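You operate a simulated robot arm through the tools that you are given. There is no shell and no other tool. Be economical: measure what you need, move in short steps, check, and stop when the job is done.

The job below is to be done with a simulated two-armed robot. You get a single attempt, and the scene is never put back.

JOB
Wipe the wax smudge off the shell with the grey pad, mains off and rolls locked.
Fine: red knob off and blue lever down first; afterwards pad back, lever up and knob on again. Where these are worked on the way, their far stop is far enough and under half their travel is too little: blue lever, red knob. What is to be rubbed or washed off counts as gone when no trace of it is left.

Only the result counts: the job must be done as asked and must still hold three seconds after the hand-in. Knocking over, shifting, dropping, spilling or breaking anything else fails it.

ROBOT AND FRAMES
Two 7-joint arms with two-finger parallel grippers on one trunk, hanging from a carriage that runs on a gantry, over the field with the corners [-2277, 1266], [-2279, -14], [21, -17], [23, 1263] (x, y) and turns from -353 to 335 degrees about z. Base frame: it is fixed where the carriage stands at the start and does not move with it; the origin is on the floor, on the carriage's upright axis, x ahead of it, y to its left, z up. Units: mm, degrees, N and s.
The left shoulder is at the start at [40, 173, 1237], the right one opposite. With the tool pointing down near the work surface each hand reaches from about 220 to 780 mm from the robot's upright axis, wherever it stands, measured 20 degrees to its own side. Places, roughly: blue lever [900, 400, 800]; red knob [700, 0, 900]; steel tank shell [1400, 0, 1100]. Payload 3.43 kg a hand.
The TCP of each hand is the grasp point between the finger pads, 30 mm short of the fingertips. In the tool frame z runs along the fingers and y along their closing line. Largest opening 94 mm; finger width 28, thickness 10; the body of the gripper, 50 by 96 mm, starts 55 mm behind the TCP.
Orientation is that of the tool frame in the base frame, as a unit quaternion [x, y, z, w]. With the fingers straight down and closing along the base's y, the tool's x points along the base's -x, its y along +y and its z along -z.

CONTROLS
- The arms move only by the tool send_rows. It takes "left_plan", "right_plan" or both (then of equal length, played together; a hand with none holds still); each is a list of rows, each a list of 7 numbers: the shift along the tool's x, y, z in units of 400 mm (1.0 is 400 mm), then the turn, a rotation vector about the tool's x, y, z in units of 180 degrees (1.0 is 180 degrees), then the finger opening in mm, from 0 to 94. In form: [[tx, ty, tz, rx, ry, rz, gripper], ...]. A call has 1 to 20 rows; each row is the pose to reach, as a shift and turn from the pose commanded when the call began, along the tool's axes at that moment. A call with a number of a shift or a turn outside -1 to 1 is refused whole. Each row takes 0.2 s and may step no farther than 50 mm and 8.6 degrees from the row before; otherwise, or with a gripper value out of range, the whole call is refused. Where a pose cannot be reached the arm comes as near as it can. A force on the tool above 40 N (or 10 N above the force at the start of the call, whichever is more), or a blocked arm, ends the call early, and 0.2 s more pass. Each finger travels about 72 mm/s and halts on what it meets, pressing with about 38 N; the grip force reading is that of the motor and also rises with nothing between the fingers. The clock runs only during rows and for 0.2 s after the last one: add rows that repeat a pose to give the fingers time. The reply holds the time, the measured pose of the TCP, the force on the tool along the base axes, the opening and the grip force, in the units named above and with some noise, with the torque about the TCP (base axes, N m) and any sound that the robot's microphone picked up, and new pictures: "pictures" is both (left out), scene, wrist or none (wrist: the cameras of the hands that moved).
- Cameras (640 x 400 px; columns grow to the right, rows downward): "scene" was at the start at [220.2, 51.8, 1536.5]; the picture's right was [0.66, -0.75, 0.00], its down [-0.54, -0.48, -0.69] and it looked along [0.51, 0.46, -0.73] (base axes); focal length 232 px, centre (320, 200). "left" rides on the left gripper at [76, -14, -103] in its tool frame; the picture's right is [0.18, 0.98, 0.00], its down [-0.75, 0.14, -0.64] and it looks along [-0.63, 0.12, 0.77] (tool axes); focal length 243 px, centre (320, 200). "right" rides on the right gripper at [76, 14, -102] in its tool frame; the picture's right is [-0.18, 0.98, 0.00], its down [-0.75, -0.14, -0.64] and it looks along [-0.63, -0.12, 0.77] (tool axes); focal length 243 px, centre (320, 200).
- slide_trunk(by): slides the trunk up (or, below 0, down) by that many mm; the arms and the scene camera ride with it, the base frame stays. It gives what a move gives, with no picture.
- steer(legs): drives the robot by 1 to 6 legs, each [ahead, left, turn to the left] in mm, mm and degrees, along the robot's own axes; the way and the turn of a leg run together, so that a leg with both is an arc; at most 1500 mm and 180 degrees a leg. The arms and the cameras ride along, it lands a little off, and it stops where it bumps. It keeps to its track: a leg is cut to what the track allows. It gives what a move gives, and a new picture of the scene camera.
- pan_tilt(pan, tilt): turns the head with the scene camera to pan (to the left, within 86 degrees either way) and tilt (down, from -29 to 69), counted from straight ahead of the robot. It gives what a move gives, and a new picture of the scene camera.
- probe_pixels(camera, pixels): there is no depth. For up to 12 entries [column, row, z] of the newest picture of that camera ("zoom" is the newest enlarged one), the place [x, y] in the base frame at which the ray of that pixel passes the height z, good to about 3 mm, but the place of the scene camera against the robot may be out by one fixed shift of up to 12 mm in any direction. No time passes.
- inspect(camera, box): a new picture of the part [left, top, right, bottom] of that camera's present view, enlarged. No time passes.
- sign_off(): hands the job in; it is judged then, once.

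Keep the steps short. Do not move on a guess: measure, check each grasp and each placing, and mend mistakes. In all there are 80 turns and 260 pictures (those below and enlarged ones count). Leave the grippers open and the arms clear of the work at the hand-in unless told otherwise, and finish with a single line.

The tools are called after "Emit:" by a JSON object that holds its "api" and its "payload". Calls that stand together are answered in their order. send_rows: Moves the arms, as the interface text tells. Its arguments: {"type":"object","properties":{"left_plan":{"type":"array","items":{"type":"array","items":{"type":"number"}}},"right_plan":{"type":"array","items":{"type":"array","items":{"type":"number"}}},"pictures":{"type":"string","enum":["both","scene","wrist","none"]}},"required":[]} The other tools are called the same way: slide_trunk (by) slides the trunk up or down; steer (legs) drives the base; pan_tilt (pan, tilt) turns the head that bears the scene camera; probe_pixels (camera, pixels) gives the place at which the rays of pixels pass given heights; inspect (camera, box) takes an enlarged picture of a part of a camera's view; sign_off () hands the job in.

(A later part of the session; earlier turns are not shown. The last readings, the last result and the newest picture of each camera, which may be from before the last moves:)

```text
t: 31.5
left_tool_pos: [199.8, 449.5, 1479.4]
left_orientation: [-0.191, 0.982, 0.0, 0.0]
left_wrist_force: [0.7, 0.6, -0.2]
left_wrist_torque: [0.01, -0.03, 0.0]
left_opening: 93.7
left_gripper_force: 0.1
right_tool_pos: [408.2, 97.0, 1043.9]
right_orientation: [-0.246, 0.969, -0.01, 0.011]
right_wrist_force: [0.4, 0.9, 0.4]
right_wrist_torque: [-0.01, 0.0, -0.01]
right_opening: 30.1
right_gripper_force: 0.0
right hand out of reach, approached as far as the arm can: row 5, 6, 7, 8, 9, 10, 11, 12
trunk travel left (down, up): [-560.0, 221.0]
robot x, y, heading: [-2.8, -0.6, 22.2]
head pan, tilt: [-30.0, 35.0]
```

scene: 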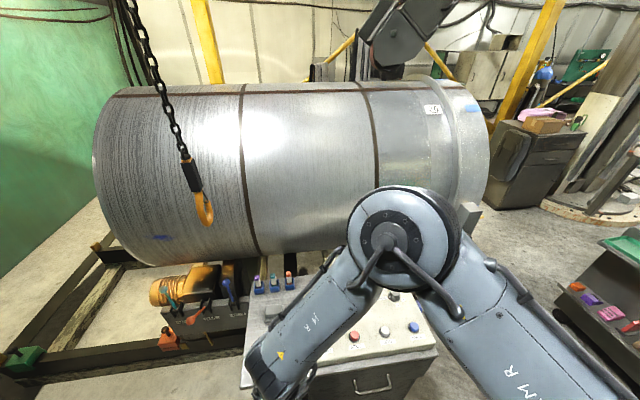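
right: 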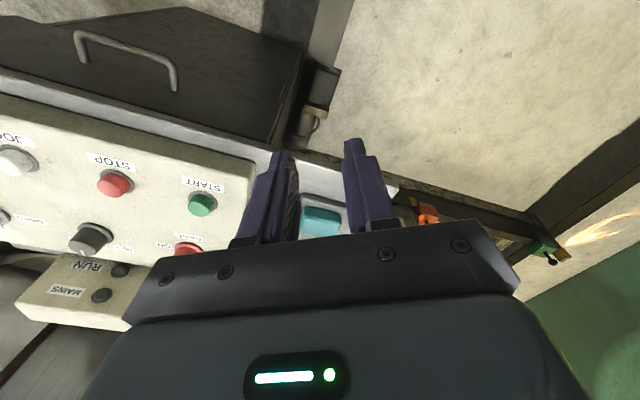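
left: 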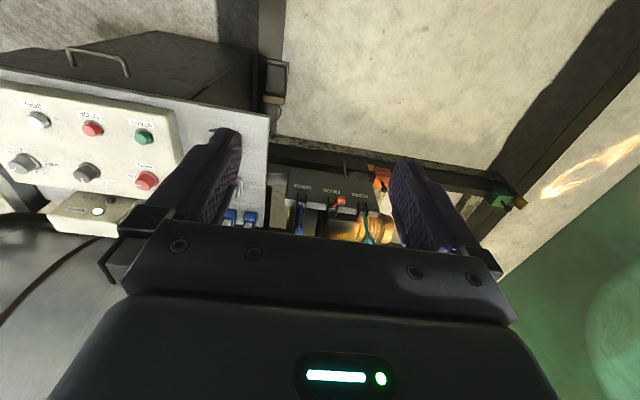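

The wrist hit its yaw limit and the hand slid off the knob. I'll check the knob, the lamp and the surroundings.

Emit:
{"api": "inspect", "payload": {"camera": "right", "box": [0, 150, 280, 330]}}

Emit:
{"api": "inspect", "payload": {"camera": "scene", "box": [150, 250, 450, 400]}}

```text
2.22 times, centred on (140, 240) of right
```

zoom: 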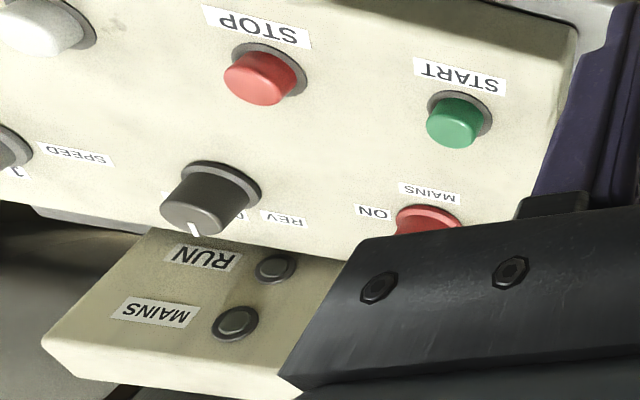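

```text
2.13 times, centred on (300, 325) of scene
```

zoom: 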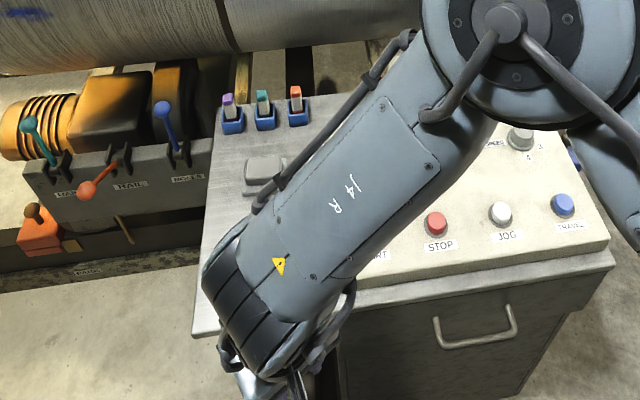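

The MAINS lamp has gone dark and nothing looks disturbed. I'll put the arm back in the good posture (yaw about -22°, raised) and look at the pointer.

Emit:
{"api": "send_rows", "payload": {"right_plan": [[-0.011, -0.033, -0.038, 0, 0, 0.04, 60], [-0.022, -0.067, -0.076, 0, 0, 0.08, 66], [-0.033, -0.1, -0.114, 0, 0, 0.12, 66], [-0.045, -0.133, -0.151, 0, 0, 0.16, 66], [-0.056, -0.166, -0.189, 0, 0, 0.2, 66], [-0.067, -0.2, -0.227, 0, 0, 0.24, 66], [-0.078, -0.233, -0.265, 0, 0, 0.28, 66]], "pictures": "wrist"}}

Emit:
{"api": "inspect", "payload": {"camera": "right", "box": [240, 100, 440, 240]}}

```text
t: 33.1
left_tool_pos: [201.9, 450.9, 1480.1]
left_orientation: [-0.191, 0.982, 0.001, -0.001]
left_wrist_force: [0.3, 0.1, -0.1]
left_wrist_torque: [0.0, 0.02, 0.03]
left_opening: 94.0
left_gripper_force: 0.1
right_tool_pos: [474.5, 30.9, 1161.4]
right_orientation: [0.191, 0.981, -0.004, 0.014]
right_wrist_force: [0.4, 0.3, 0.6]
right_wrist_torque: [0.0, -0.01, 0.02]
right_opening: 65.7
right_gripper_force: 0.1
trunk travel left (down, up): [-560.0, 221.0]
robot x, y, heading: [0.7, 2.4, 22.2]
head pan, tilt: [-30.0, 35.0]
```

right: 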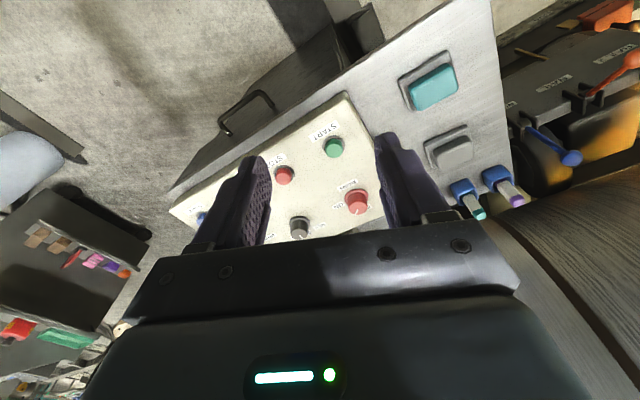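

```text
2.86 times, centred on (340, 170) of right
```

zoom: 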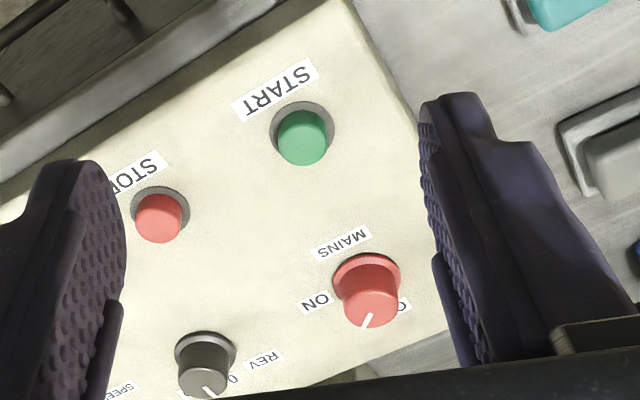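

The pointer is only about half way. I'll regrip with more clockwise yaw (-80°) above the knob, at (705, -31, 1000).

Emit:
{"api": "send_rows", "payload": {"right_plan": [[-0.074, 0.009, 0.05, 0.0005, 0.0011, 0.04, 66], [-0.148, 0.018, 0.1, 0.001, 0.0022, 0.0805, 66], [-0.222, 0.027, 0.15, 0.0015, 0.0033, 0.121, 66], [-0.296, 0.036, 0.2, 0.002, 0.0044, 0.161, 66], [-0.37, 0.045, 0.25, 0.0024, 0.0055, 0.201, 66], [-0.444, 0.054, 0.3, 0.0029, 0.0066, 0.2415, 66], [-0.518, 0.063, 0.35, 0.0034, 0.0077, 0.282, 66], [-0.5925, 0.0725, 0.4, 0.0039, 0.0088, 0.322, 66]], "pictures": "wrist"}}

Emit:
{"api": "inspect", "payload": {"camera": "right", "box": [220, 80, 440, 220]}}

```text
t: 34.9
left_tool_pos: [200.5, 451.5, 1479.6]
left_orientation: [-0.191, 0.982, 0.0, 0.0]
left_wrist_force: [0.1, 0.0, -0.9]
left_wrist_torque: [0.0, 0.0, -0.03]
left_opening: 93.9
left_gripper_force: 0.0
right_tool_pos: [707.0, -33.6, 1007.6]
right_orientation: [0.642, 0.766, 0.0, 0.0]
right_wrist_force: [-0.1, 0.0, 0.4]
right_wrist_torque: [0.03, -0.01, 0.02]
right_opening: 65.7
right_gripper_force: 0.1
trunk travel left (down, up): [-560.0, 221.0]
robot x, y, heading: [-1.2, 0.4, 22.2]
head pan, tilt: [-30.0, 35.0]
```

right: 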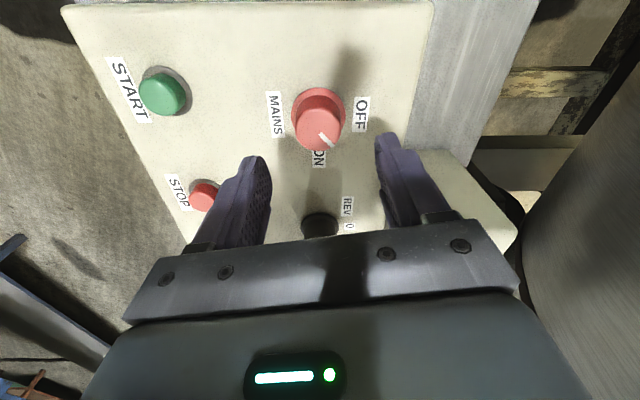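

```text
2.86 times, centred on (330, 150) of right
```

zoom: 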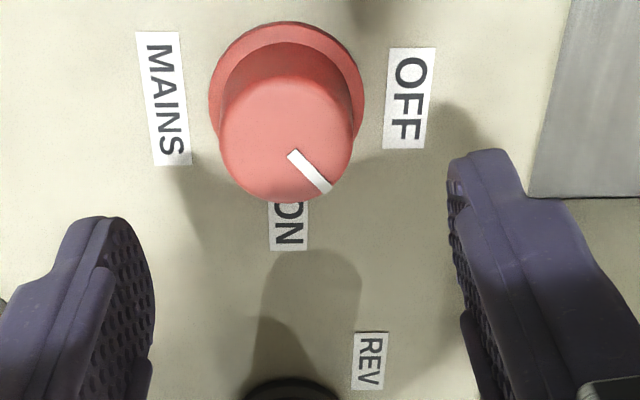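

The pointer is at 45°, and the knob is on the tool axis. I'll descend 62 mm and grip.

Emit:
{"api": "send_rows", "payload": {"right_plan": [[0, 0, 0.055, 0, 0, 0, 66], [0, 0, 0.11, 0, 0, 0, 66], [0, 0, 0.155, 0, 0, 0, 66], [0, 0, 0.155, 0, 0, 0, 30], [0, 0, 0.155, 0, 0, 0, 30], [0, 0, 0.155, 0, 0, 0, 30], [0, 0, 0.155, 0, 0, 0, 30]], "pictures": "none"}}

Emit:
{"api": "send_rows", "payload": {"right_plan": [[0, 0, 0, 0, 0, -0.045, 30], [0, 0, 0, 0, 0, -0.09, 30], [0, 0, 0, 0, 0, -0.135, 30], [0, 0, 0, 0, 0, -0.18, 30], [0, 0, 0, 0, 0, -0.225, 30]], "pictures": "wrist"}}

```text
t: 36.5
left_tool_pos: [200.8, 449.3, 1479.1]
left_orientation: [-0.191, 0.982, 0.0, -0.001]
left_wrist_force: [0.1, 0.2, -0.1]
left_wrist_torque: [-0.02, -0.01, -0.02]
left_opening: 93.9
left_gripper_force: 0.1
right_tool_pos: [705.5, -34.1, 943.9]
right_orientation: [0.642, 0.766, -0.001, -0.001]
right_wrist_force: [-13.4, -2.4, 9.0]
right_wrist_torque: [0.13, 0.8, 0.02]
right_opening: 36.3
right_gripper_force: 44.9
trunk travel left (down, up): [-560.0, 221.0]
robot x, y, heading: [-2.3, -2.2, 22.3]
head pan, tilt: [-30.0, 35.0]
```

```text
t: 37.7
left_tool_pos: [200.5, 450.5, 1479.4]
left_orientation: [-0.19, 0.982, -0.001, -0.001]
left_wrist_force: [-0.2, -0.2, -0.6]
left_wrist_torque: [0.0, -0.05, 0.01]
left_opening: 94.1
left_gripper_force: 0.1
right_tool_pos: [706.3, -34.2, 944.4]
right_orientation: [0.336, 0.942, 0.0, -0.001]
right_wrist_force: [-10.2, -2.5, 4.1]
right_wrist_torque: [0.34, 1.14, 0.03]
right_opening: 36.4
right_gripper_force: 45.4
trunk travel left (down, up): [-560.0, 221.0]
robot x, y, heading: [1.4, 2.2, 22.0]
head pan, tilt: [-30.0, 35.0]
```

right: 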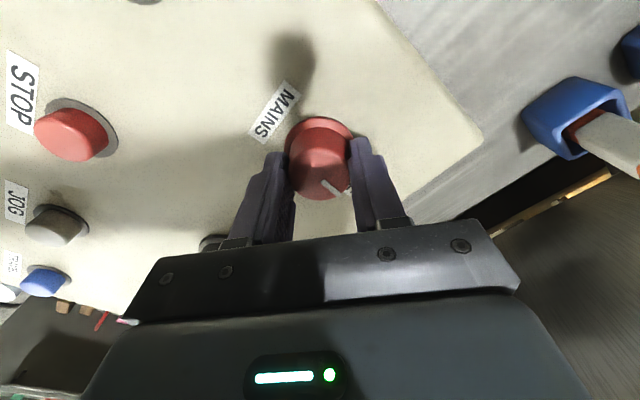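

It turned about 41°. I'll add 7° to reach the stop, then release and lift.

Emit:
{"api": "send_rows", "payload": {"right_plan": [[0, 0, 0, 0, 0, -0.035, 30], [0, 0, 0, 0, 0, -0.035, 30], [0, 0, 0, 0, 0, -0.035, 66], [0, 0, 0, 0, 0, -0.035, 66], [0, 0, -0.075, 0, 0, -0.0, 66], [0, 0, -0.15, 0, 0, 0, 66], [0, 0, -0.25, 0, 0, 0, 66]], "pictures": "wrist"}}

Emit:
{"api": "inspect", "payload": {"camera": "right", "box": [220, 60, 440, 200]}}

```text
t: 39.3
left_tool_pos: [201.1, 450.3, 1479.6]
left_orientation: [-0.191, 0.982, 0.001, 0.0]
left_wrist_force: [0.0, -0.7, -0.6]
left_wrist_torque: [-0.02, 0.0, 0.01]
left_opening: 93.9
left_gripper_force: 0.0
right_tool_pos: [708.9, -32.4, 1047.3]
right_orientation: [0.338, 0.941, 0.001, 0.001]
right_wrist_force: [0.1, 1.0, 0.3]
right_wrist_torque: [0.02, -0.01, 0.01]
right_opening: 65.9
right_gripper_force: 0.2
trunk travel left (down, up): [-560.0, 221.0]
robot x, y, heading: [-0.7, 0.2, 21.9]
head pan, tilt: [-30.0, 35.0]
```

right: 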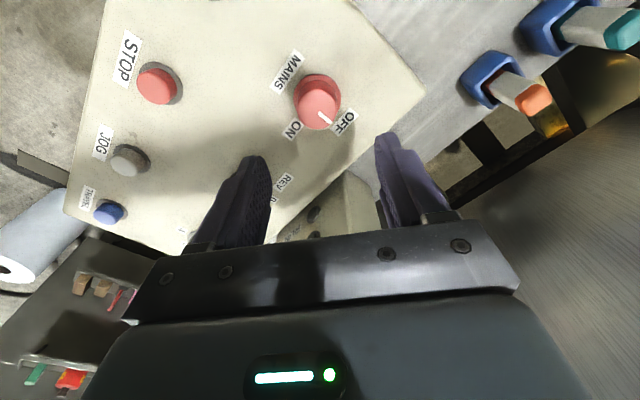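

```text
2.86 times, centred on (330, 130) of right
```

zoom: 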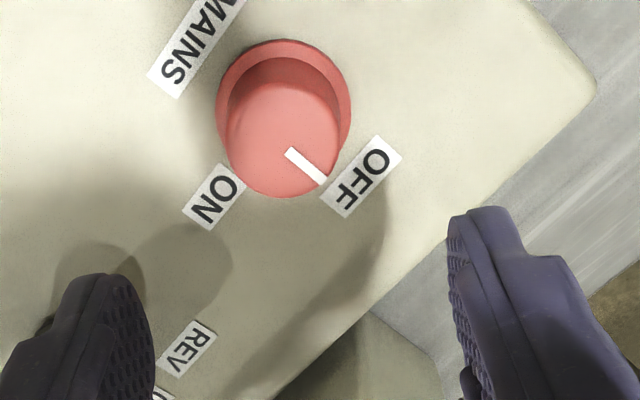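

The MAINS knob points at OFF and the lamp is dark. Next I'll triangulate the smudge, lever and pads from the current, higher scene camera position.

Emit:
{"api": "inspect", "payload": {"camera": "scene", "box": [140, 220, 340, 345]}}

Emit:
{"api": "probe_pixels", "payload": {"camera": "scene", "pixels": [[160, 237, 1000], [160, 237, 1050], [160, 237, 1100], [226, 283, 850], [226, 283, 900], [226, 283, 950], [95, 165, 1100], [207, 215, 1200], [207, 215, 1000]]}}

```text
3.20 times, centred on (240, 282) of scene
```

zoom: 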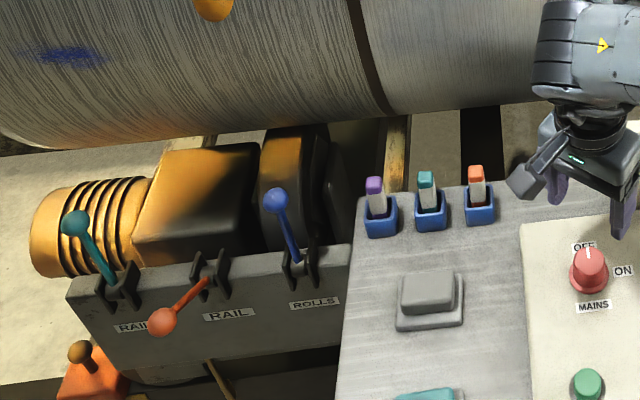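

```text
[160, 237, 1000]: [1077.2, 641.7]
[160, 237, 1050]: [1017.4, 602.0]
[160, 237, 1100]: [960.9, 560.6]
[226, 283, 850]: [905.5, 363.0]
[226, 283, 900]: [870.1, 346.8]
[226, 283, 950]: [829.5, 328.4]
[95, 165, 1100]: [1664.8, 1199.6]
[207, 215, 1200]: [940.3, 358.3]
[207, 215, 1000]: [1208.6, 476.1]
```

The pointer is at OFF from this side too. Triangulated positions: lever tip (870, 346, 900), smudge (995, 582, 1070), hook (940, 352, 1200). I'll retract the right hand, then drive so the right shoulder faces the lever.

Emit:
{"api": "send_rows", "payload": {"right_plan": [[0.09, -0.041, -0.046, 0, 0, 0, 66], [0.18, -0.082, -0.092, 0, 0, 0, 66], [0.269, -0.124, -0.1375, 0, 0, 0, 66], [0.358, -0.165, -0.183, 0, 0, 0, 66], [0.448, -0.206, -0.229, 0, 0, 0, 66], [0.5375, -0.2475, -0.275, 0, 0, 0, 66]], "pictures": "none"}}

Emit:
{"api": "steer", "payload": {"legs": [[0, 0, 18], [290, 330, 0]]}}

```text
t: 40.7
left_tool_pos: [201.5, 450.4, 1480.1]
left_orientation: [-0.191, 0.982, -0.001, 0.0]
left_wrist_force: [-0.2, 1.3, -0.7]
left_wrist_torque: [0.02, 0.03, -0.03]
left_opening: 93.6
left_gripper_force: 0.0
right_tool_pos: [477.7, 26.5, 1154.5]
right_orientation: [0.338, 0.941, 0.0, 0.001]
right_wrist_force: [-0.7, -0.1, -0.5]
right_wrist_torque: [0.0, -0.01, 0.01]
right_opening: 66.0
right_gripper_force: 0.1
trunk travel left (down, up): [-560.0, 221.0]
robot x, y, heading: [0.3, 1.0, 21.7]
head pan, tilt: [-30.0, 35.0]
```

```text
t: 44.4
left_tool_pos: [65.0, 930.6, 1480.6]
left_orientation: [-0.339, 0.941, 0.001, 0.0]
left_wrist_force: [-0.9, 0.2, -0.9]
left_wrist_torque: [0.04, -0.03, 0.03]
left_opening: 94.0
left_gripper_force: 0.0
right_tool_pos: [457.9, 612.7, 1154.4]
right_orientation: [0.188, 0.982, 0.001, 0.002]
right_wrist_force: [-0.2, 0.6, -0.3]
right_wrist_torque: [-0.04, 0.0, -0.01]
right_opening: 66.0
right_gripper_force: 0.0
trunk travel left (down, up): [-560.0, 221.0]
robot x, y, heading: [8.0, 441.3, 39.8]
head pan, tilt: [-30.0, 35.0]
```

scene: 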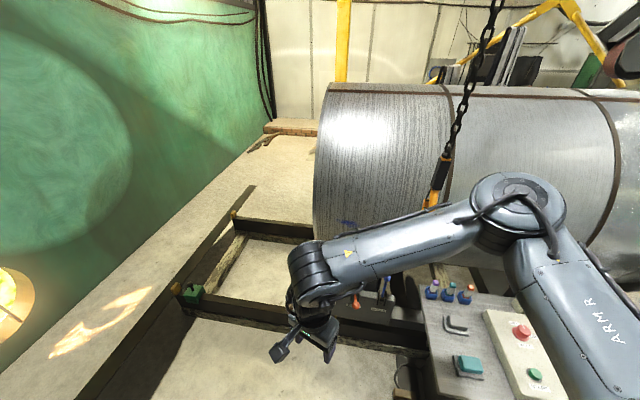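

I'll turn 15° more for wrist room, and then view again.

Emit:
{"api": "steer", "payload": {"legs": [[0, 0, 15]]}}

Emit:
{"api": "send_rows", "payload": {"right_plan": [[-0.072, -0.088, 0.0125, 0, -0.025, 0, 66], [-0.1435, -0.176, 0.025, 0, -0.05, 0, 66], [-0.215, -0.264, 0.0375, 0, -0.075, 0, 66], [-0.287, -0.352, 0.05, 0, -0.1, 0, 66], [-0.359, -0.44, 0.0625, 0, -0.125, 0, 66], [-0.43, -0.527, 0.075, 0, -0.15, 0, 66], [-0.502, -0.615, 0.0875, 0, -0.175, 0, 66], [-0.574, -0.703, 0.1, 0, -0.2, 0, 66], [-0.646, -0.791, 0.1125, 0, -0.225, 0, 66], [-0.7175, -0.879, 0.125, 0, -0.25, 0, 66]], "pictures": "both"}}

```text
t: 45.7
left_tool_pos: [-64.1, 926.1, 1479.8]
left_orientation: [-0.461, 0.888, -0.001, 0.0]
left_wrist_force: [0.9, 0.4, 0.7]
left_wrist_torque: [0.01, 0.01, -0.02]
left_opening: 94.0
left_gripper_force: 0.1
right_tool_pos: [397.9, 722.6, 1154.4]
right_orientation: [0.058, 0.998, 0.001, 0.001]
right_wrist_force: [1.3, 0.1, 0.4]
right_wrist_torque: [-0.02, -0.01, 0.02]
right_opening: 66.1
right_gripper_force: 0.0
trunk travel left (down, up): [-560.0, 221.0]
robot x, y, heading: [9.1, 444.1, 54.9]
head pan, tilt: [-30.0, 35.0]
```

scene: 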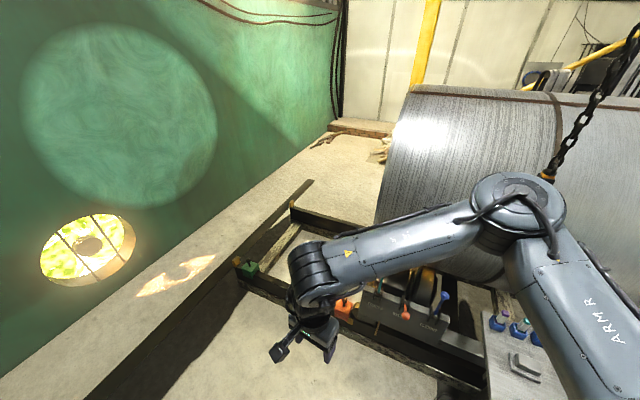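

```text
t: 47.9
left_tool_pos: [-65.0, 927.8, 1480.8]
left_orientation: [-0.461, 0.887, 0.001, 0.001]
left_wrist_force: [0.7, -0.3, 0.6]
left_wrist_torque: [-0.03, 0.01, -0.04]
left_opening: 94.1
left_gripper_force: 0.0
right_tool_pos: [636.5, 421.2, 1099.4]
right_orientation: [0.052, 0.933, -0.018, 0.355]
right_wrist_force: [0.2, 0.1, 0.5]
right_wrist_torque: [-0.02, 0.02, -0.01]
right_opening: 66.1
right_gripper_force: 0.0
right hand out of reach, approached as far as the arm can: row 7, 8, 9, 10
trunk travel left (down, up): [-560.0, 221.0]
robot x, y, heading: [13.0, 438.9, 54.9]
head pan, tilt: [-30.0, 35.0]
```

scene: 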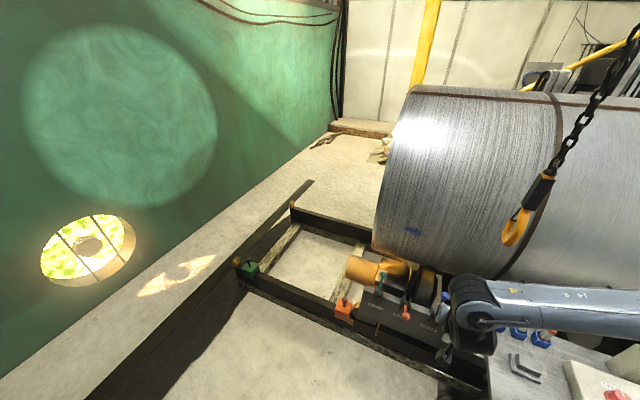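
right: 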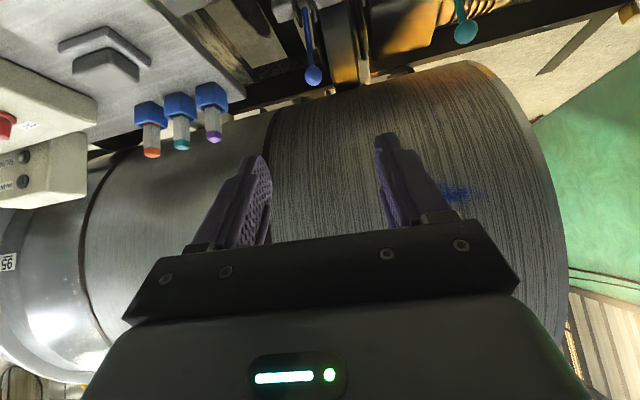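

Pitch is about 42°, but y stopped at 421. I'll probe the lever ball at (313, 75) and the smudge at (457, 193) from this wrist camera, then drive the base 80 mm to the right to line up.

Emit:
{"api": "probe_pixels", "payload": {"camera": "right", "pixels": [[313, 75, 930], [313, 75, 900], [313, 75, 870], [303, 8, 800], [457, 193, 1100], [457, 193, 1070], [457, 193, 1040], [466, 33, 900], [107, 60, 880], [107, 60, 860]]}}

Emit:
{"api": "steer", "payload": {"legs": [[-65, -46, 0]]}}

Emit:
{"api": "inspect", "payload": {"camera": "right", "box": [200, 0, 500, 220]}}

```text
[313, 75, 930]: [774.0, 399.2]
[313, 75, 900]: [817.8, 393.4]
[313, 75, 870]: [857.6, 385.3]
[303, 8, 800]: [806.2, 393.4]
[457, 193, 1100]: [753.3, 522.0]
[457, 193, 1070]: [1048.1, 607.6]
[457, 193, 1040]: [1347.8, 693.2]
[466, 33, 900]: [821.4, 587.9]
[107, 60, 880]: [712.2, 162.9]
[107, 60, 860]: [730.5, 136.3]
```

```text
t: 49.0
left_tool_pos: [-64.8, 848.1, 1479.4]
left_orientation: [-0.46, 0.888, 0.0, 0.0]
left_wrist_force: [-0.4, -0.6, -0.1]
left_wrist_torque: [-0.01, -0.01, 0.02]
left_opening: 94.3
left_gripper_force: 0.1
right_tool_pos: [636.5, 340.5, 1098.4]
right_orientation: [0.053, 0.934, -0.019, 0.354]
right_wrist_force: [0.1, -1.1, 0.5]
right_wrist_torque: [-0.01, 0.0, 0.02]
right_opening: 66.0
right_gripper_force: 0.1
trunk travel left (down, up): [-560.0, 221.0]
robot x, y, heading: [11.8, 361.3, 54.8]
head pan, tilt: [-30.0, 35.0]
```

scene: 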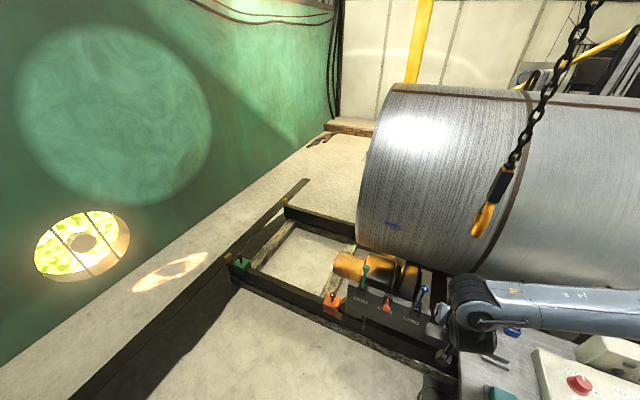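

```text
1.82 times, centred on (350, 110) of right
```

zoom: 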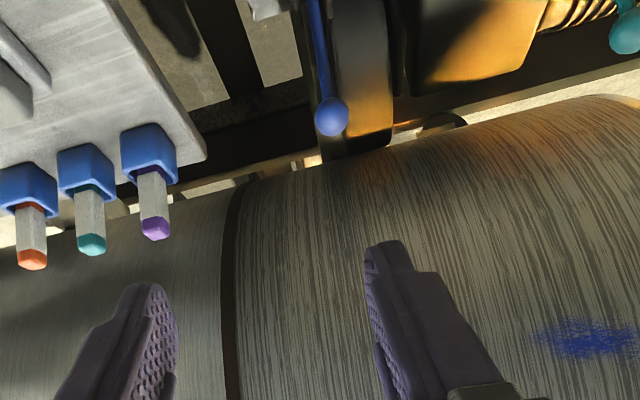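

Emit:
{"api": "probe_pixels", "payload": {"camera": "right", "pixels": [[356.4, 64.3, 870], [356.4, 64.3, 840], [356.4, 64.3, 820], [356.4, 64.3, 800], [495, 186, 1100], [495, 186, 1070], [495, 186, 1040], [349, 2, 780]]}}

Emit:
{"api": "inspect", "payload": {"camera": "scene", "box": [310, 200, 470, 350]}}

Emit:
{"api": "probe_pixels", "payload": {"camera": "scene", "pixels": [[392, 226, 1000], [392, 226, 1050], [392, 226, 1100], [424, 290, 870], [424, 290, 840], [424, 290, 800]]}}

```text
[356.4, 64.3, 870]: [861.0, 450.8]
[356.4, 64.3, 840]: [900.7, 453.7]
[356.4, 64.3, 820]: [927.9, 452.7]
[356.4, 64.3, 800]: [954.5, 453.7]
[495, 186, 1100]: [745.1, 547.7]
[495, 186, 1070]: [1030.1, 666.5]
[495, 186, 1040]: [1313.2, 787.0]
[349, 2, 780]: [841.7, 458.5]
```

```text
2.67 times, centred on (390, 275) of scene
```

zoom: 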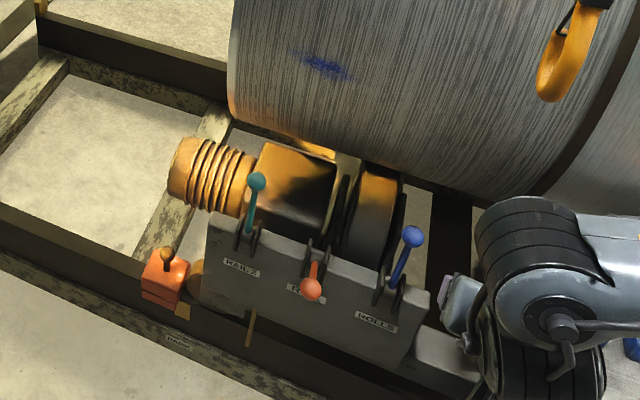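

```text
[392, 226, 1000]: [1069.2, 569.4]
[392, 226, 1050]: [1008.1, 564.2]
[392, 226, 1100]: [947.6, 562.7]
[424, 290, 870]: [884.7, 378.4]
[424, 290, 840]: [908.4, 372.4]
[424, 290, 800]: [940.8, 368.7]
```

The lever ball is at about (915, 371, 830). I'll lower the trunk 150 mm for reach and advance to about (790, 372, 935).

Emit:
{"api": "slide_trunk", "payload": {"by": -150}}

Emit:
{"api": "send_rows", "payload": {"right_plan": [[-0.06, 0.015, 0.056, 0, 0, 0, 66], [-0.12, 0.03, 0.112, 0, 0, 0, 66], [-0.18, 0.045, 0.168, 0, 0, 0, 66], [-0.24, 0.06, 0.225, 0, 0, 0, 66]], "pictures": "both"}}

```text
t: 50.7
left_tool_pos: [-64.3, 847.1, 1330.5]
left_orientation: [-0.46, 0.888, 0.0, 0.001]
left_wrist_force: [-0.9, 0.1, 0.1]
left_wrist_torque: [-0.03, -0.01, -0.03]
left_opening: 93.9
left_gripper_force: 0.1
right_tool_pos: [638.1, 341.4, 948.0]
right_orientation: [0.052, 0.934, -0.017, 0.354]
right_wrist_force: [-0.1, -0.4, -0.1]
right_wrist_torque: [0.03, 0.02, 0.01]
right_opening: 65.9
right_gripper_force: 0.0
trunk travel left (down, up): [-410.0, 371.0]
robot x, y, heading: [8.2, 363.0, 55.2]
head pan, tilt: [-30.0, 35.0]
```

```text
t: 51.7
left_tool_pos: [-62.6, 849.6, 1330.5]
left_orientation: [-0.461, 0.888, 0.001, 0.002]
left_wrist_force: [1.2, 0.9, 0.5]
left_wrist_torque: [0.0, 0.06, 0.04]
left_opening: 94.1
left_gripper_force: 0.0
right_tool_pos: [723.1, 389.6, 949.1]
right_orientation: [0.06, 0.932, -0.022, 0.356]
right_wrist_force: [0.0, 0.8, 0.3]
right_wrist_torque: [-0.05, 0.02, -0.04]
right_opening: 65.9
right_gripper_force: 0.1
right hand out of reach, approached as far as the arm can: row 2, 3, 4
trunk travel left (down, up): [-410.0, 371.0]
robot x, y, heading: [12.7, 359.9, 54.8]
head pan, tilt: [-30.0, 35.0]
```

scene: 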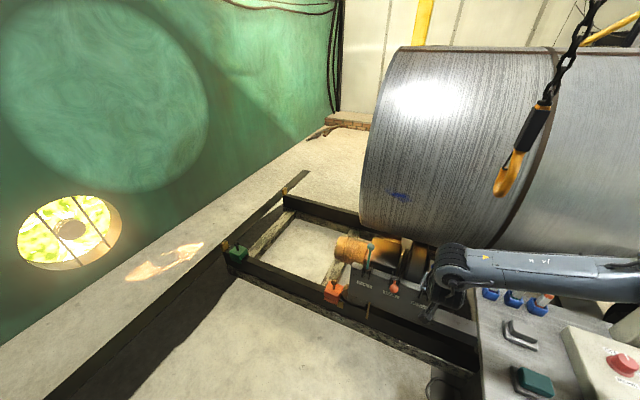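
right: 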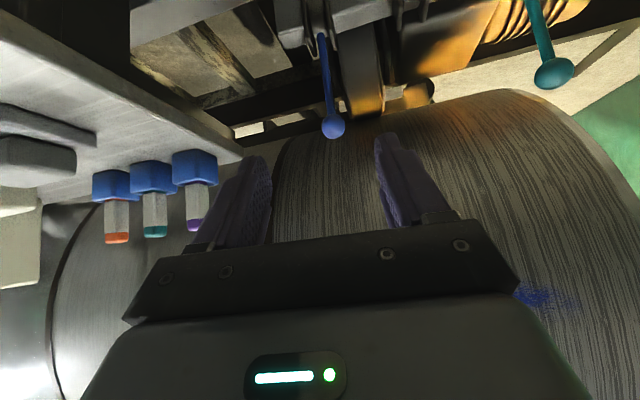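

The forearm comes in from the right and the flange roll is at its limit. The other roll direction was free at the knob, so I'll back the hand off a little and roll the gripper 171° about its own axis (CW). It's symmetric, so this costs nothing, and the camera ends up on top.

Emit:
{"api": "send_rows", "payload": {"right_plan": [[0.01, -0.02, -0.05, 0, 0, 0.0475, 66], [0.02, -0.04, -0.1, 0, 0, 0.095, 66], [0.03, -0.06, -0.15, 0, 0, 0.1425, 66], [0.04, -0.08, -0.2, 0, 0, 0.19, 66], [0.05, -0.1, -0.245, 0, 0, 0.2375, 66], [0.05, -0.1, -0.245, 0, 0, 0.285, 66], [0.05, -0.1, -0.245, 0, 0, 0.3325, 66], [0.05, -0.1, -0.245, 0, 0, 0.38, 66], [0.05, -0.1, -0.245, 0, 0, 0.4275, 66], [0.05, -0.1, -0.245, 0, 0, 0.475, 66], [0.05, -0.1, -0.245, 0, 0, 0.5225, 66], [0.05, -0.1, -0.245, 0, 0, 0.57, 66], [0.05, -0.1, -0.245, 0, 0, 0.6175, 66], [0.05, -0.1, -0.245, 0, 0, 0.665, 66], [0.05, -0.1, -0.245, 0, 0, 0.7125, 66], [0.05, -0.1, -0.245, 0, 0, 0.76, 66], [0.05, -0.1, -0.245, 0, 0, 0.8075, 66], [0.05, -0.1, -0.245, 0, 0, 0.855, 66], [0.05, -0.1, -0.245, 0, 0, 0.9025, 66], [0.05, -0.1, -0.245, 0, 0, 0.95, 66]], "pictures": "both"}}

```text
t: 55.9
left_tool_pos: [-65.3, 846.5, 1330.1]
left_orientation: [-0.461, 0.887, 0.0, -0.001]
left_wrist_force: [0.0, -0.9, -0.5]
left_wrist_torque: [0.0, 0.02, 0.01]
left_opening: 94.0
left_gripper_force: 0.0
right_tool_pos: [653.2, 378.2, 975.4]
right_orientation: [0.934, 0.037, 0.351, 0.051]
right_wrist_force: [0.3, 0.1, -1.1]
right_wrist_torque: [0.01, -0.01, -0.02]
right_opening: 66.0
right_gripper_force: 0.1
right hand out of reach, approached as far as the arm can: row 4, 5, 6, 7, 8, 9, 10, 11, 12, 13, 14, 15, 16, 17, 18, 19, 20
trunk travel left (down, up): [-410.0, 371.0]
robot x, y, heading: [11.6, 362.0, 55.1]
head pan, tilt: [-30.0, 35.0]
```

scene: 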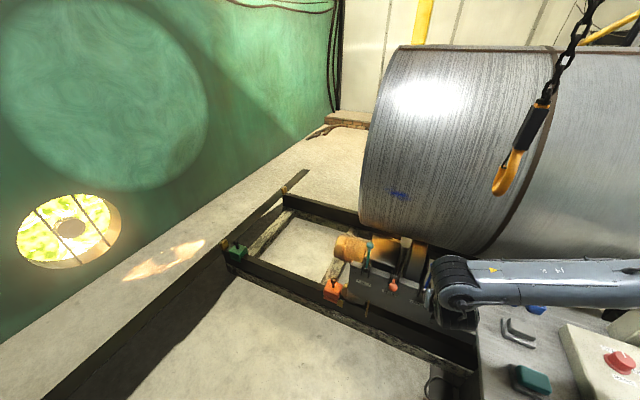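
right: 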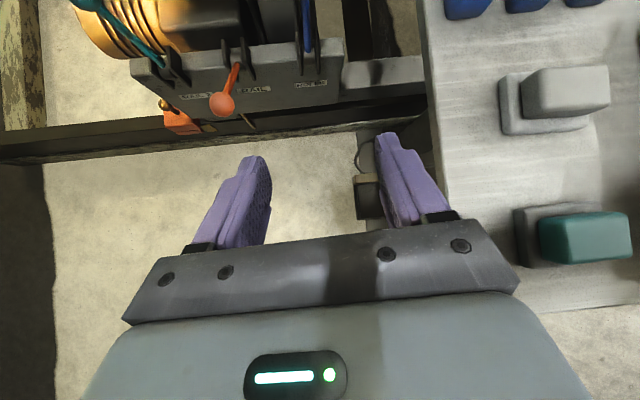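

The roll works, and the view from above is now good. The limit looks like shoulder azimuth, about 45° outward, so I'll turn the base back 10°, shift it slightly right, and lower the trunk 60 mm.

Emit:
{"api": "steer", "payload": {"legs": [[0, 0, -10], [-21, -21, 0]]}}

Emit:
{"api": "send_rows", "payload": {"right_plan": [[0, 0, -0.06, 0, 0, 0, 66], [0, 0, -0.12, 0, 0, 0, 66]], "pictures": "wrist"}}

```text
t: 57.4
left_tool_pos: [22.2, 823.5, 1330.0]
left_orientation: [-0.382, 0.924, -0.001, 0.001]
left_wrist_force: [0.3, 0.4, -0.6]
left_wrist_torque: [0.02, 0.0, 0.01]
left_opening: 93.9
left_gripper_force: 0.1
right_tool_pos: [645.7, 235.1, 977.0]
right_orientation: [0.934, -0.044, 0.345, 0.082]
right_wrist_force: [0.4, 0.1, -0.4]
right_wrist_torque: [0.0, -0.01, 0.05]
right_opening: 66.2
right_gripper_force: 0.1
trunk travel left (down, up): [-410.0, 371.0]
robot x, y, heading: [14.0, 331.3, 45.1]
head pan, tilt: [-30.0, 35.0]
```

scene: 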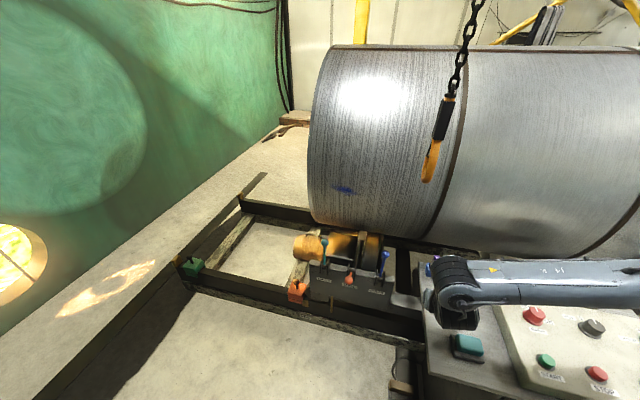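

```text
t: 58.0
left_tool_pos: [21.6, 825.0, 1330.3]
left_orientation: [-0.382, 0.924, 0.0, 0.0]
left_wrist_force: [-0.8, -0.1, 0.1]
left_wrist_torque: [-0.03, 0.0, 0.01]
left_opening: 94.1
left_gripper_force: 0.0
right_tool_pos: [640.4, 259.1, 983.7]
right_orientation: [0.935, -0.044, 0.344, 0.081]
right_wrist_force: [-1.2, -0.1, 0.4]
right_wrist_torque: [0.0, -0.02, -0.02]
right_opening: 65.8
right_gripper_force: 0.0
right hand out of reach, approached as far as the arm can: row 1, 2
trunk travel left (down, up): [-410.0, 371.0]
robot x, y, heading: [10.3, 333.4, 44.8]
head pan, tilt: [-30.0, 35.0]
```

right: 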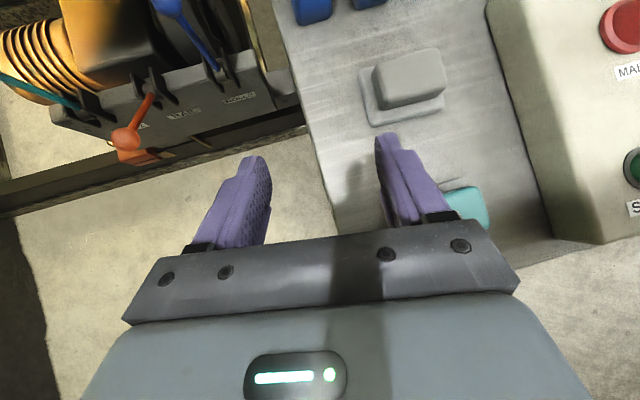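

Now the pads are visible too. I'll align the tool (pitch 50°, closing along y), move to (780, 371, 990), then lower the trunk 60 mm.

Emit:
{"api": "send_rows", "payload": {"right_plan": [[0.054, -0.064, 0.032, 0.0118, 0.0107, -0.0007, 66], [0.107, -0.129, 0.064, 0.0235, 0.0213, -0.0014, 66], [0.161, -0.193, 0.096, 0.0353, 0.032, -0.0022, 66], [0.214, -0.258, 0.128, 0.047, 0.0426, -0.0029, 66], [0.268, -0.322, 0.16, 0.0588, 0.0533, -0.0036, 66]], "pictures": "none"}}

Emit:
{"api": "slide_trunk", "payload": {"by": -60}}

Emit:
{"api": "send_rows", "payload": {"right_plan": [[0, 0, 0, 0, 0, 0, 60]], "pictures": "both"}}

```text
t: 59.2
left_tool_pos: [21.9, 825.1, 1330.5]
left_orientation: [-0.381, 0.924, 0.0, 0.0]
left_wrist_force: [0.3, -0.6, 0.2]
left_wrist_torque: [0.07, 0.03, -0.02]
left_opening: 93.8
left_gripper_force: 0.0
right_tool_pos: [780.3, 370.3, 989.8]
right_orientation: [0.906, 0.0, 0.423, 0.0]
right_wrist_force: [-0.4, -0.1, 0.1]
right_wrist_torque: [-0.02, 0.05, -0.02]
right_opening: 66.1
right_gripper_force: 0.1
trunk travel left (down, up): [-410.0, 371.0]
robot x, y, heading: [11.1, 334.1, 44.9]
head pan, tilt: [-30.0, 35.0]
```

```text
t: 60.2
left_tool_pos: [22.8, 823.8, 1270.3]
left_orientation: [-0.381, 0.925, 0.001, 0.0]
left_wrist_force: [-0.3, 0.4, 0.8]
left_wrist_torque: [-0.02, 0.0, -0.02]
left_opening: 94.0
left_gripper_force: 0.2
right_tool_pos: [781.0, 371.1, 930.3]
right_orientation: [0.906, 0.0, 0.423, 0.001]
right_wrist_force: [0.2, 0.1, 0.8]
right_wrist_torque: [0.0, -0.01, -0.02]
right_opening: 65.9
right_gripper_force: 0.1
trunk travel left (down, up): [-350.0, 431.0]
robot x, y, heading: [11.6, 330.6, 44.5]
head pan, tilt: [-30.0, 35.0]
```

```text
t: 60.6
left_tool_pos: [21.6, 824.9, 1269.6]
left_orientation: [-0.381, 0.924, 0.0, 0.0]
left_wrist_force: [1.3, 0.4, -0.2]
left_wrist_torque: [-0.04, -0.01, 0.01]
left_opening: 94.1
left_gripper_force: 0.1
right_tool_pos: [780.3, 370.3, 929.6]
right_orientation: [0.906, 0.0, 0.423, 0.001]
right_wrist_force: [-0.1, 0.2, 0.1]
right_wrist_torque: [0.0, 0.0, 0.01]
right_opening: 59.9
right_gripper_force: 0.0
trunk travel left (down, up): [-350.0, 431.0]
robot x, y, heading: [11.2, 327.8, 45.0]
head pan, tilt: [-30.0, 35.0]
```

scene: 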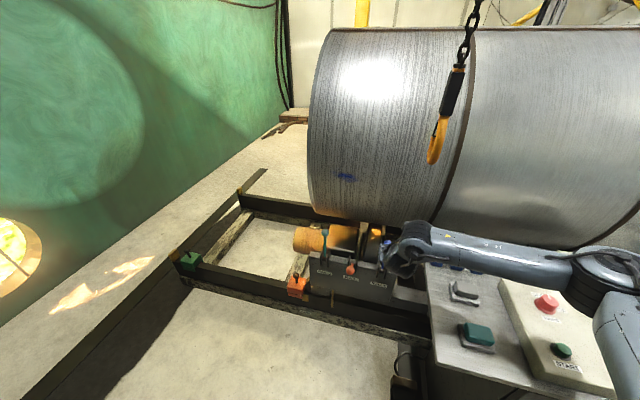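
right: 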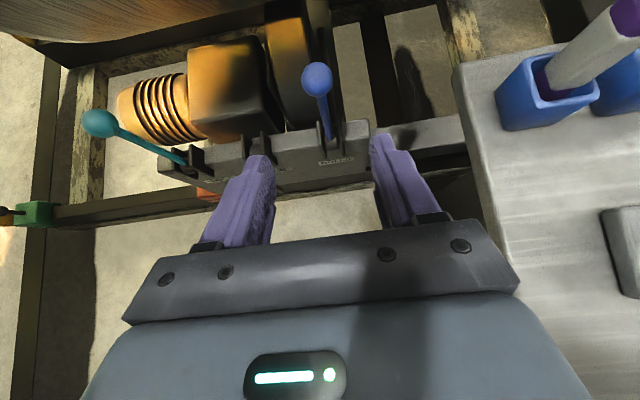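

Aligned. I'll advance so the fingertips come just above and in front of the ball, to TCP (885, 371, 870).

Emit:
{"api": "send_rows", "payload": {"right_plan": [[0.018, 0, 0.099, 0, 0, 0, 60], [0.036, 0, 0.198, 0, 0, 0, 60], [0.054, 0, 0.2975, 0, 0, 0, 60]], "pictures": "wrist"}}

Emit:
{"api": "inspect", "payload": {"camera": "right", "box": [220, 60, 440, 200]}}

```text
t: 61.4
left_tool_pos: [22.8, 824.2, 1269.6]
left_orientation: [-0.381, 0.925, 0.0, 0.0]
left_wrist_force: [-0.6, 1.2, -0.2]
left_wrist_torque: [0.02, 0.0, 0.0]
left_opening: 93.9
left_gripper_force: 0.1
right_tool_pos: [886.3, 370.5, 868.6]
right_orientation: [0.906, 0.001, 0.423, 0.0]
right_wrist_force: [0.4, -1.5, 0.1]
right_wrist_torque: [0.03, 0.02, -0.01]
right_opening: 59.9
right_gripper_force: 0.0
trunk travel left (down, up): [-350.0, 431.0]
robot x, y, heading: [9.3, 327.1, 44.7]
head pan, tilt: [-30.0, 35.0]
```

right: 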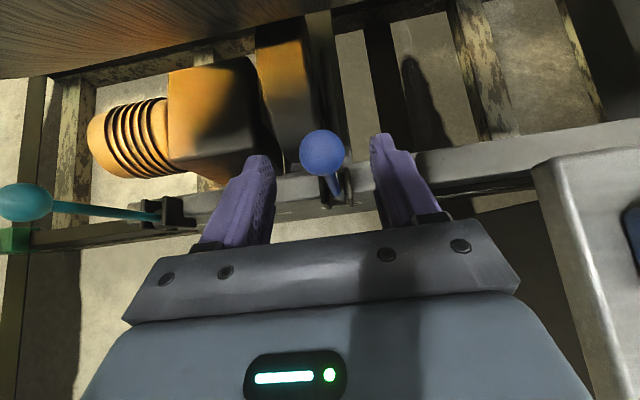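

```text
2.86 times, centred on (330, 130) of right
```

zoom: 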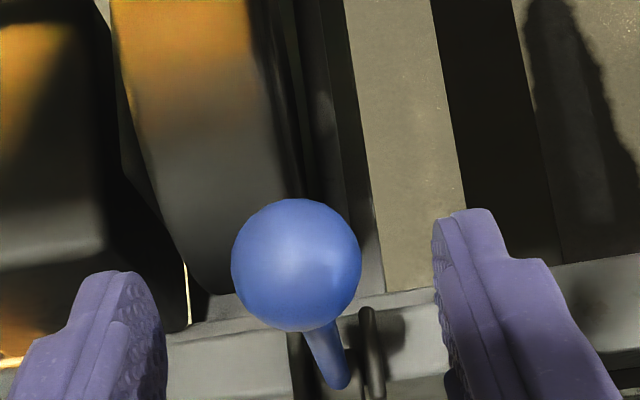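

The ball centre is at (923, 372, 825), about 33 mm across. I'll advance so the ball sits 12 mm past the TCP and grip it along y.

Emit:
{"api": "send_rows", "payload": {"right_plan": [[-0.011, -0.004, 0.055, 0, 0, 0, 60], [-0.0225, -0.004, 0.11, 0, 0, 0, 60], [-0.0225, -0.004, 0.11, 0, 0, 0, 26], [-0.0225, -0.004, 0.11, 0, 0, 0, 26], [-0.0225, -0.004, 0.11, 0, 0, 0, 26], [-0.0225, -0.004, 0.11, 0, 0, 0, 26]], "pictures": "wrist"}}

```text
t: 62.8
left_tool_pos: [23.1, 823.6, 1269.2]
left_orientation: [-0.381, 0.925, 0.0, 0.001]
left_wrist_force: [-0.3, 0.0, 0.2]
left_wrist_torque: [0.02, 0.02, -0.01]
left_opening: 93.9
left_gripper_force: 0.0
right_tool_pos: [913.2, 371.2, 834.5]
right_orientation: [0.906, 0.0, 0.423, 0.001]
right_wrist_force: [1.0, -0.8, -2.6]
right_wrist_torque: [0.04, -0.29, -0.05]
right_opening: 33.1
right_gripper_force: 44.7
trunk travel left (down, up): [-350.0, 431.0]
robot x, y, heading: [10.8, 329.3, 44.7]
head pan, tilt: [-30.0, 35.0]
```

right: 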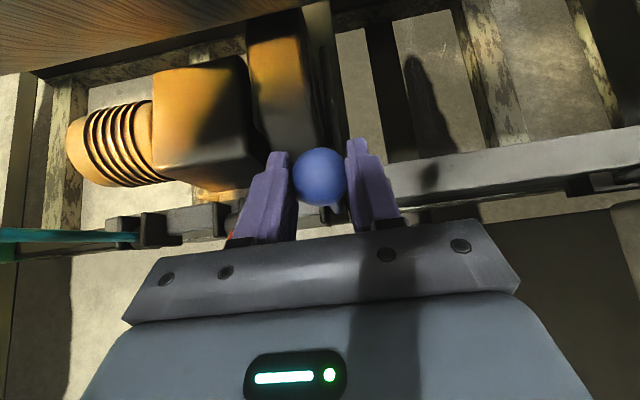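

The ball is gripped (33 mm). I'll pull 25 mm toward -x and read the force to learn the arc.

Emit:
{"api": "send_rows", "payload": {"right_plan": [[-0.02, 0, -0.024, 0, 0, 0, 26], [-0.04, 0, -0.048, 0, 0, 0, 26]], "pictures": "none"}}

```text
t: 63.4
left_tool_pos: [22.7, 824.8, 1268.8]
left_orientation: [-0.381, 0.925, 0.0, 0.001]
left_wrist_force: [-0.1, 0.1, -0.5]
left_wrist_torque: [0.01, 0.04, 0.0]
left_opening: 94.1
left_gripper_force: 0.1
right_tool_pos: [889.2, 371.5, 835.0]
right_orientation: [0.906, -0.001, 0.423, 0.001]
right_wrist_force: [10.7, 0.5, -12.3]
right_wrist_torque: [0.12, -1.11, 0.02]
right_opening: 33.1
right_gripper_force: 44.7
trunk travel left (down, up): [-350.0, 431.0]
robot x, y, heading: [8.9, 332.3, 44.8]
head pan, tilt: [-30.0, 35.0]
```

Emit:
{"api": "send_rows", "payload": {"right_plan": [[-0.03, 0, -0.02, 0, 0, 0, 26], [-0.0587, 0, -0.0388, 0, 0, 0, 26], [-0.088, 0, -0.05, 0, 0, 0, 26], [-0.117, 0, -0.0617, 0, 0, 0, 26]], "pictures": "wrist"}}

```text
t: 64.4
left_tool_pos: [22.2, 824.3, 1269.1]
left_orientation: [-0.381, 0.924, 0.0, 0.0]
left_wrist_force: [-0.1, 1.1, 0.4]
left_wrist_torque: [-0.04, -0.03, -0.01]
left_opening: 93.9
left_gripper_force: 0.1
right_tool_pos: [835.3, 372.6, 809.9]
right_orientation: [0.907, 0.003, 0.42, 0.002]
right_wrist_force: [-5.5, -3.3, 9.9]
right_wrist_torque: [-0.07, -0.43, 0.03]
right_opening: 34.2
right_gripper_force: 6.8
trunk travel left (down, up): [-350.0, 431.0]
robot x, y, heading: [11.3, 330.4, 44.7]
head pan, tilt: [-30.0, 35.0]
```

right: 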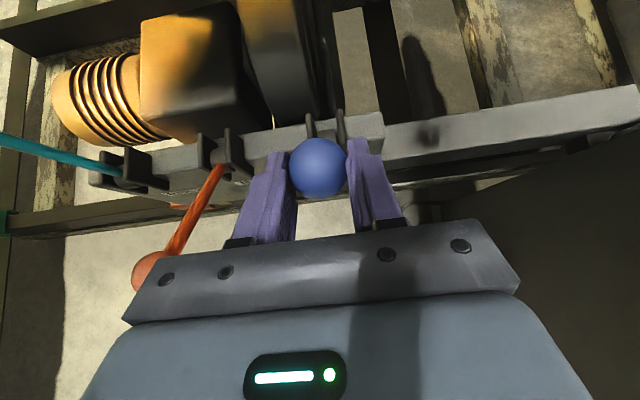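

The lever is following. I'll continue along the arc.

Emit:
{"api": "send_rows", "payload": {"right_plan": [[-0.03, 0, -0.004, 0, 0, 0, 26], [-0.058, 0, -0.007, 0, 0, 0, 26], [-0.09, 0, -0.003, 0, 0, 0, 26], [-0.119, 0, 0.002, 0, 0, 0, 26]], "pictures": "wrist"}}

```text
t: 65.1
left_tool_pos: [22.3, 824.2, 1269.7]
left_orientation: [-0.381, 0.925, -0.001, -0.001]
left_wrist_force: [0.2, 0.5, 0.5]
left_wrist_torque: [0.0, -0.03, 0.05]
left_opening: 94.2
left_gripper_force: 0.0
right_tool_pos: [822.5, 372.3, 800.9]
right_orientation: [0.904, -0.003, 0.427, -0.001]
right_wrist_force: [-3.7, -3.2, 8.6]
right_wrist_torque: [-0.34, -0.64, -0.06]
right_opening: 33.5
right_gripper_force: 45.2
trunk travel left (down, up): [-350.0, 431.0]
robot x, y, heading: [8.4, 330.9, 44.8]
head pan, tilt: [-30.0, 35.0]
stopped in row 3 (right hand): the force on the tool passed its limit at 47 N (the readings are from after the stop); the commanded pose is now the measured one
```

right: 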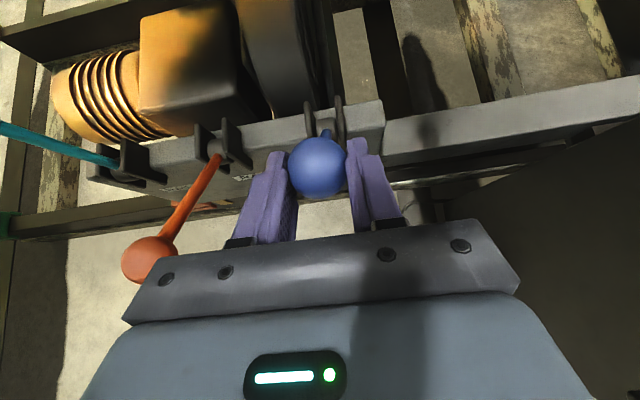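

The force points radially outward, so the lever is longer than I assumed. I'll follow a larger arc (r ≈ 123 mm) in small steps.

Emit:
{"api": "send_rows", "payload": {"right_plan": [[0, 0, -0.0266, 0, 0, 0, 26], [-0.027, 0, -0.03, 0, 0, 0, 26], [-0.0545, 0, -0.031, 0, 0, 0, 26], [-0.081, 0, -0.03, 0, 0, 0, 26], [-0.1077, 0, -0.027, 0, 0, 0, 26]], "pictures": "wrist"}}

```text
t: 66.3
left_tool_pos: [20.4, 822.3, 1270.1]
left_orientation: [-0.38, 0.925, -0.002, 0.0]
left_wrist_force: [-1.0, 0.0, -0.3]
left_wrist_torque: [-0.01, -0.01, 0.01]
left_opening: 93.9
left_gripper_force: 0.1
right_tool_pos: [784.4, 371.0, 775.1]
right_orientation: [0.904, -0.004, 0.427, -0.001]
right_wrist_force: [-12.5, -7.9, 17.6]
right_wrist_torque: [-0.13, -1.25, -0.13]
right_opening: 33.2
right_gripper_force: 44.7
trunk travel left (down, up): [-350.0, 431.0]
robot x, y, heading: [5.2, 329.5, 44.6]
head pan, tilt: [-30.0, 35.0]
```

right: 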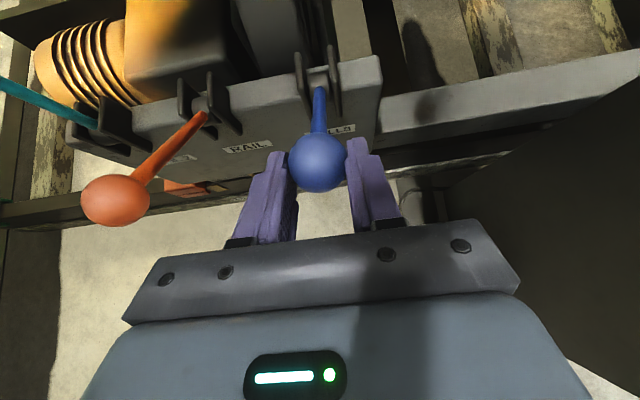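

Emit:
{"api": "send_rows", "payload": {"right_plan": [[-0.025, 0, -0.004, 0, 0, 0, 26], [-0.049, 0, 0.002, 0, 0, 0, 26], [-0.073, 0, 0.011, 0, 0, 0, 26], [-0.096, 0, 0.022, 0, 0, 0, 26], [-0.117, 0, 0.035, 0, 0, 0, 26], [-0.138, 0, 0.049, 0, 0, 0, 26]], "pictures": "wrist"}}

```text
t: 67.0
left_tool_pos: [23.7, 824.7, 1269.8]
left_orientation: [-0.381, 0.925, 0.0, 0.001]
left_wrist_force: [0.2, 0.6, 1.5]
left_wrist_torque: [-0.01, -0.03, 0.0]
left_opening: 94.0
left_gripper_force: 0.1
right_tool_pos: [783.6, 371.2, 766.6]
right_orientation: [0.9, -0.012, 0.435, -0.003]
right_wrist_force: [3.6, -3.1, 12.6]
right_wrist_torque: [-0.15, 0.18, -0.29]
right_opening: 33.3
right_gripper_force: 45.0
trunk travel left (down, up): [-350.0, 431.0]
robot x, y, heading: [12.0, 333.4, 45.1]
head pan, tilt: [-30.0, 35.0]
stopped in row 3 (right hand): the force on the tool passed its limit at 96 N (the readings are from after the stop); the commanded pose is now the measured one
```

right: 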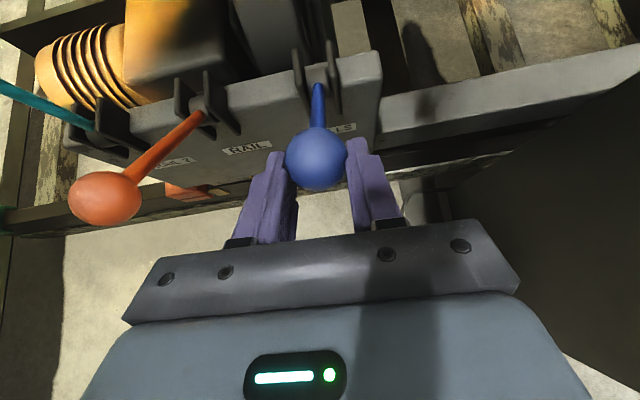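

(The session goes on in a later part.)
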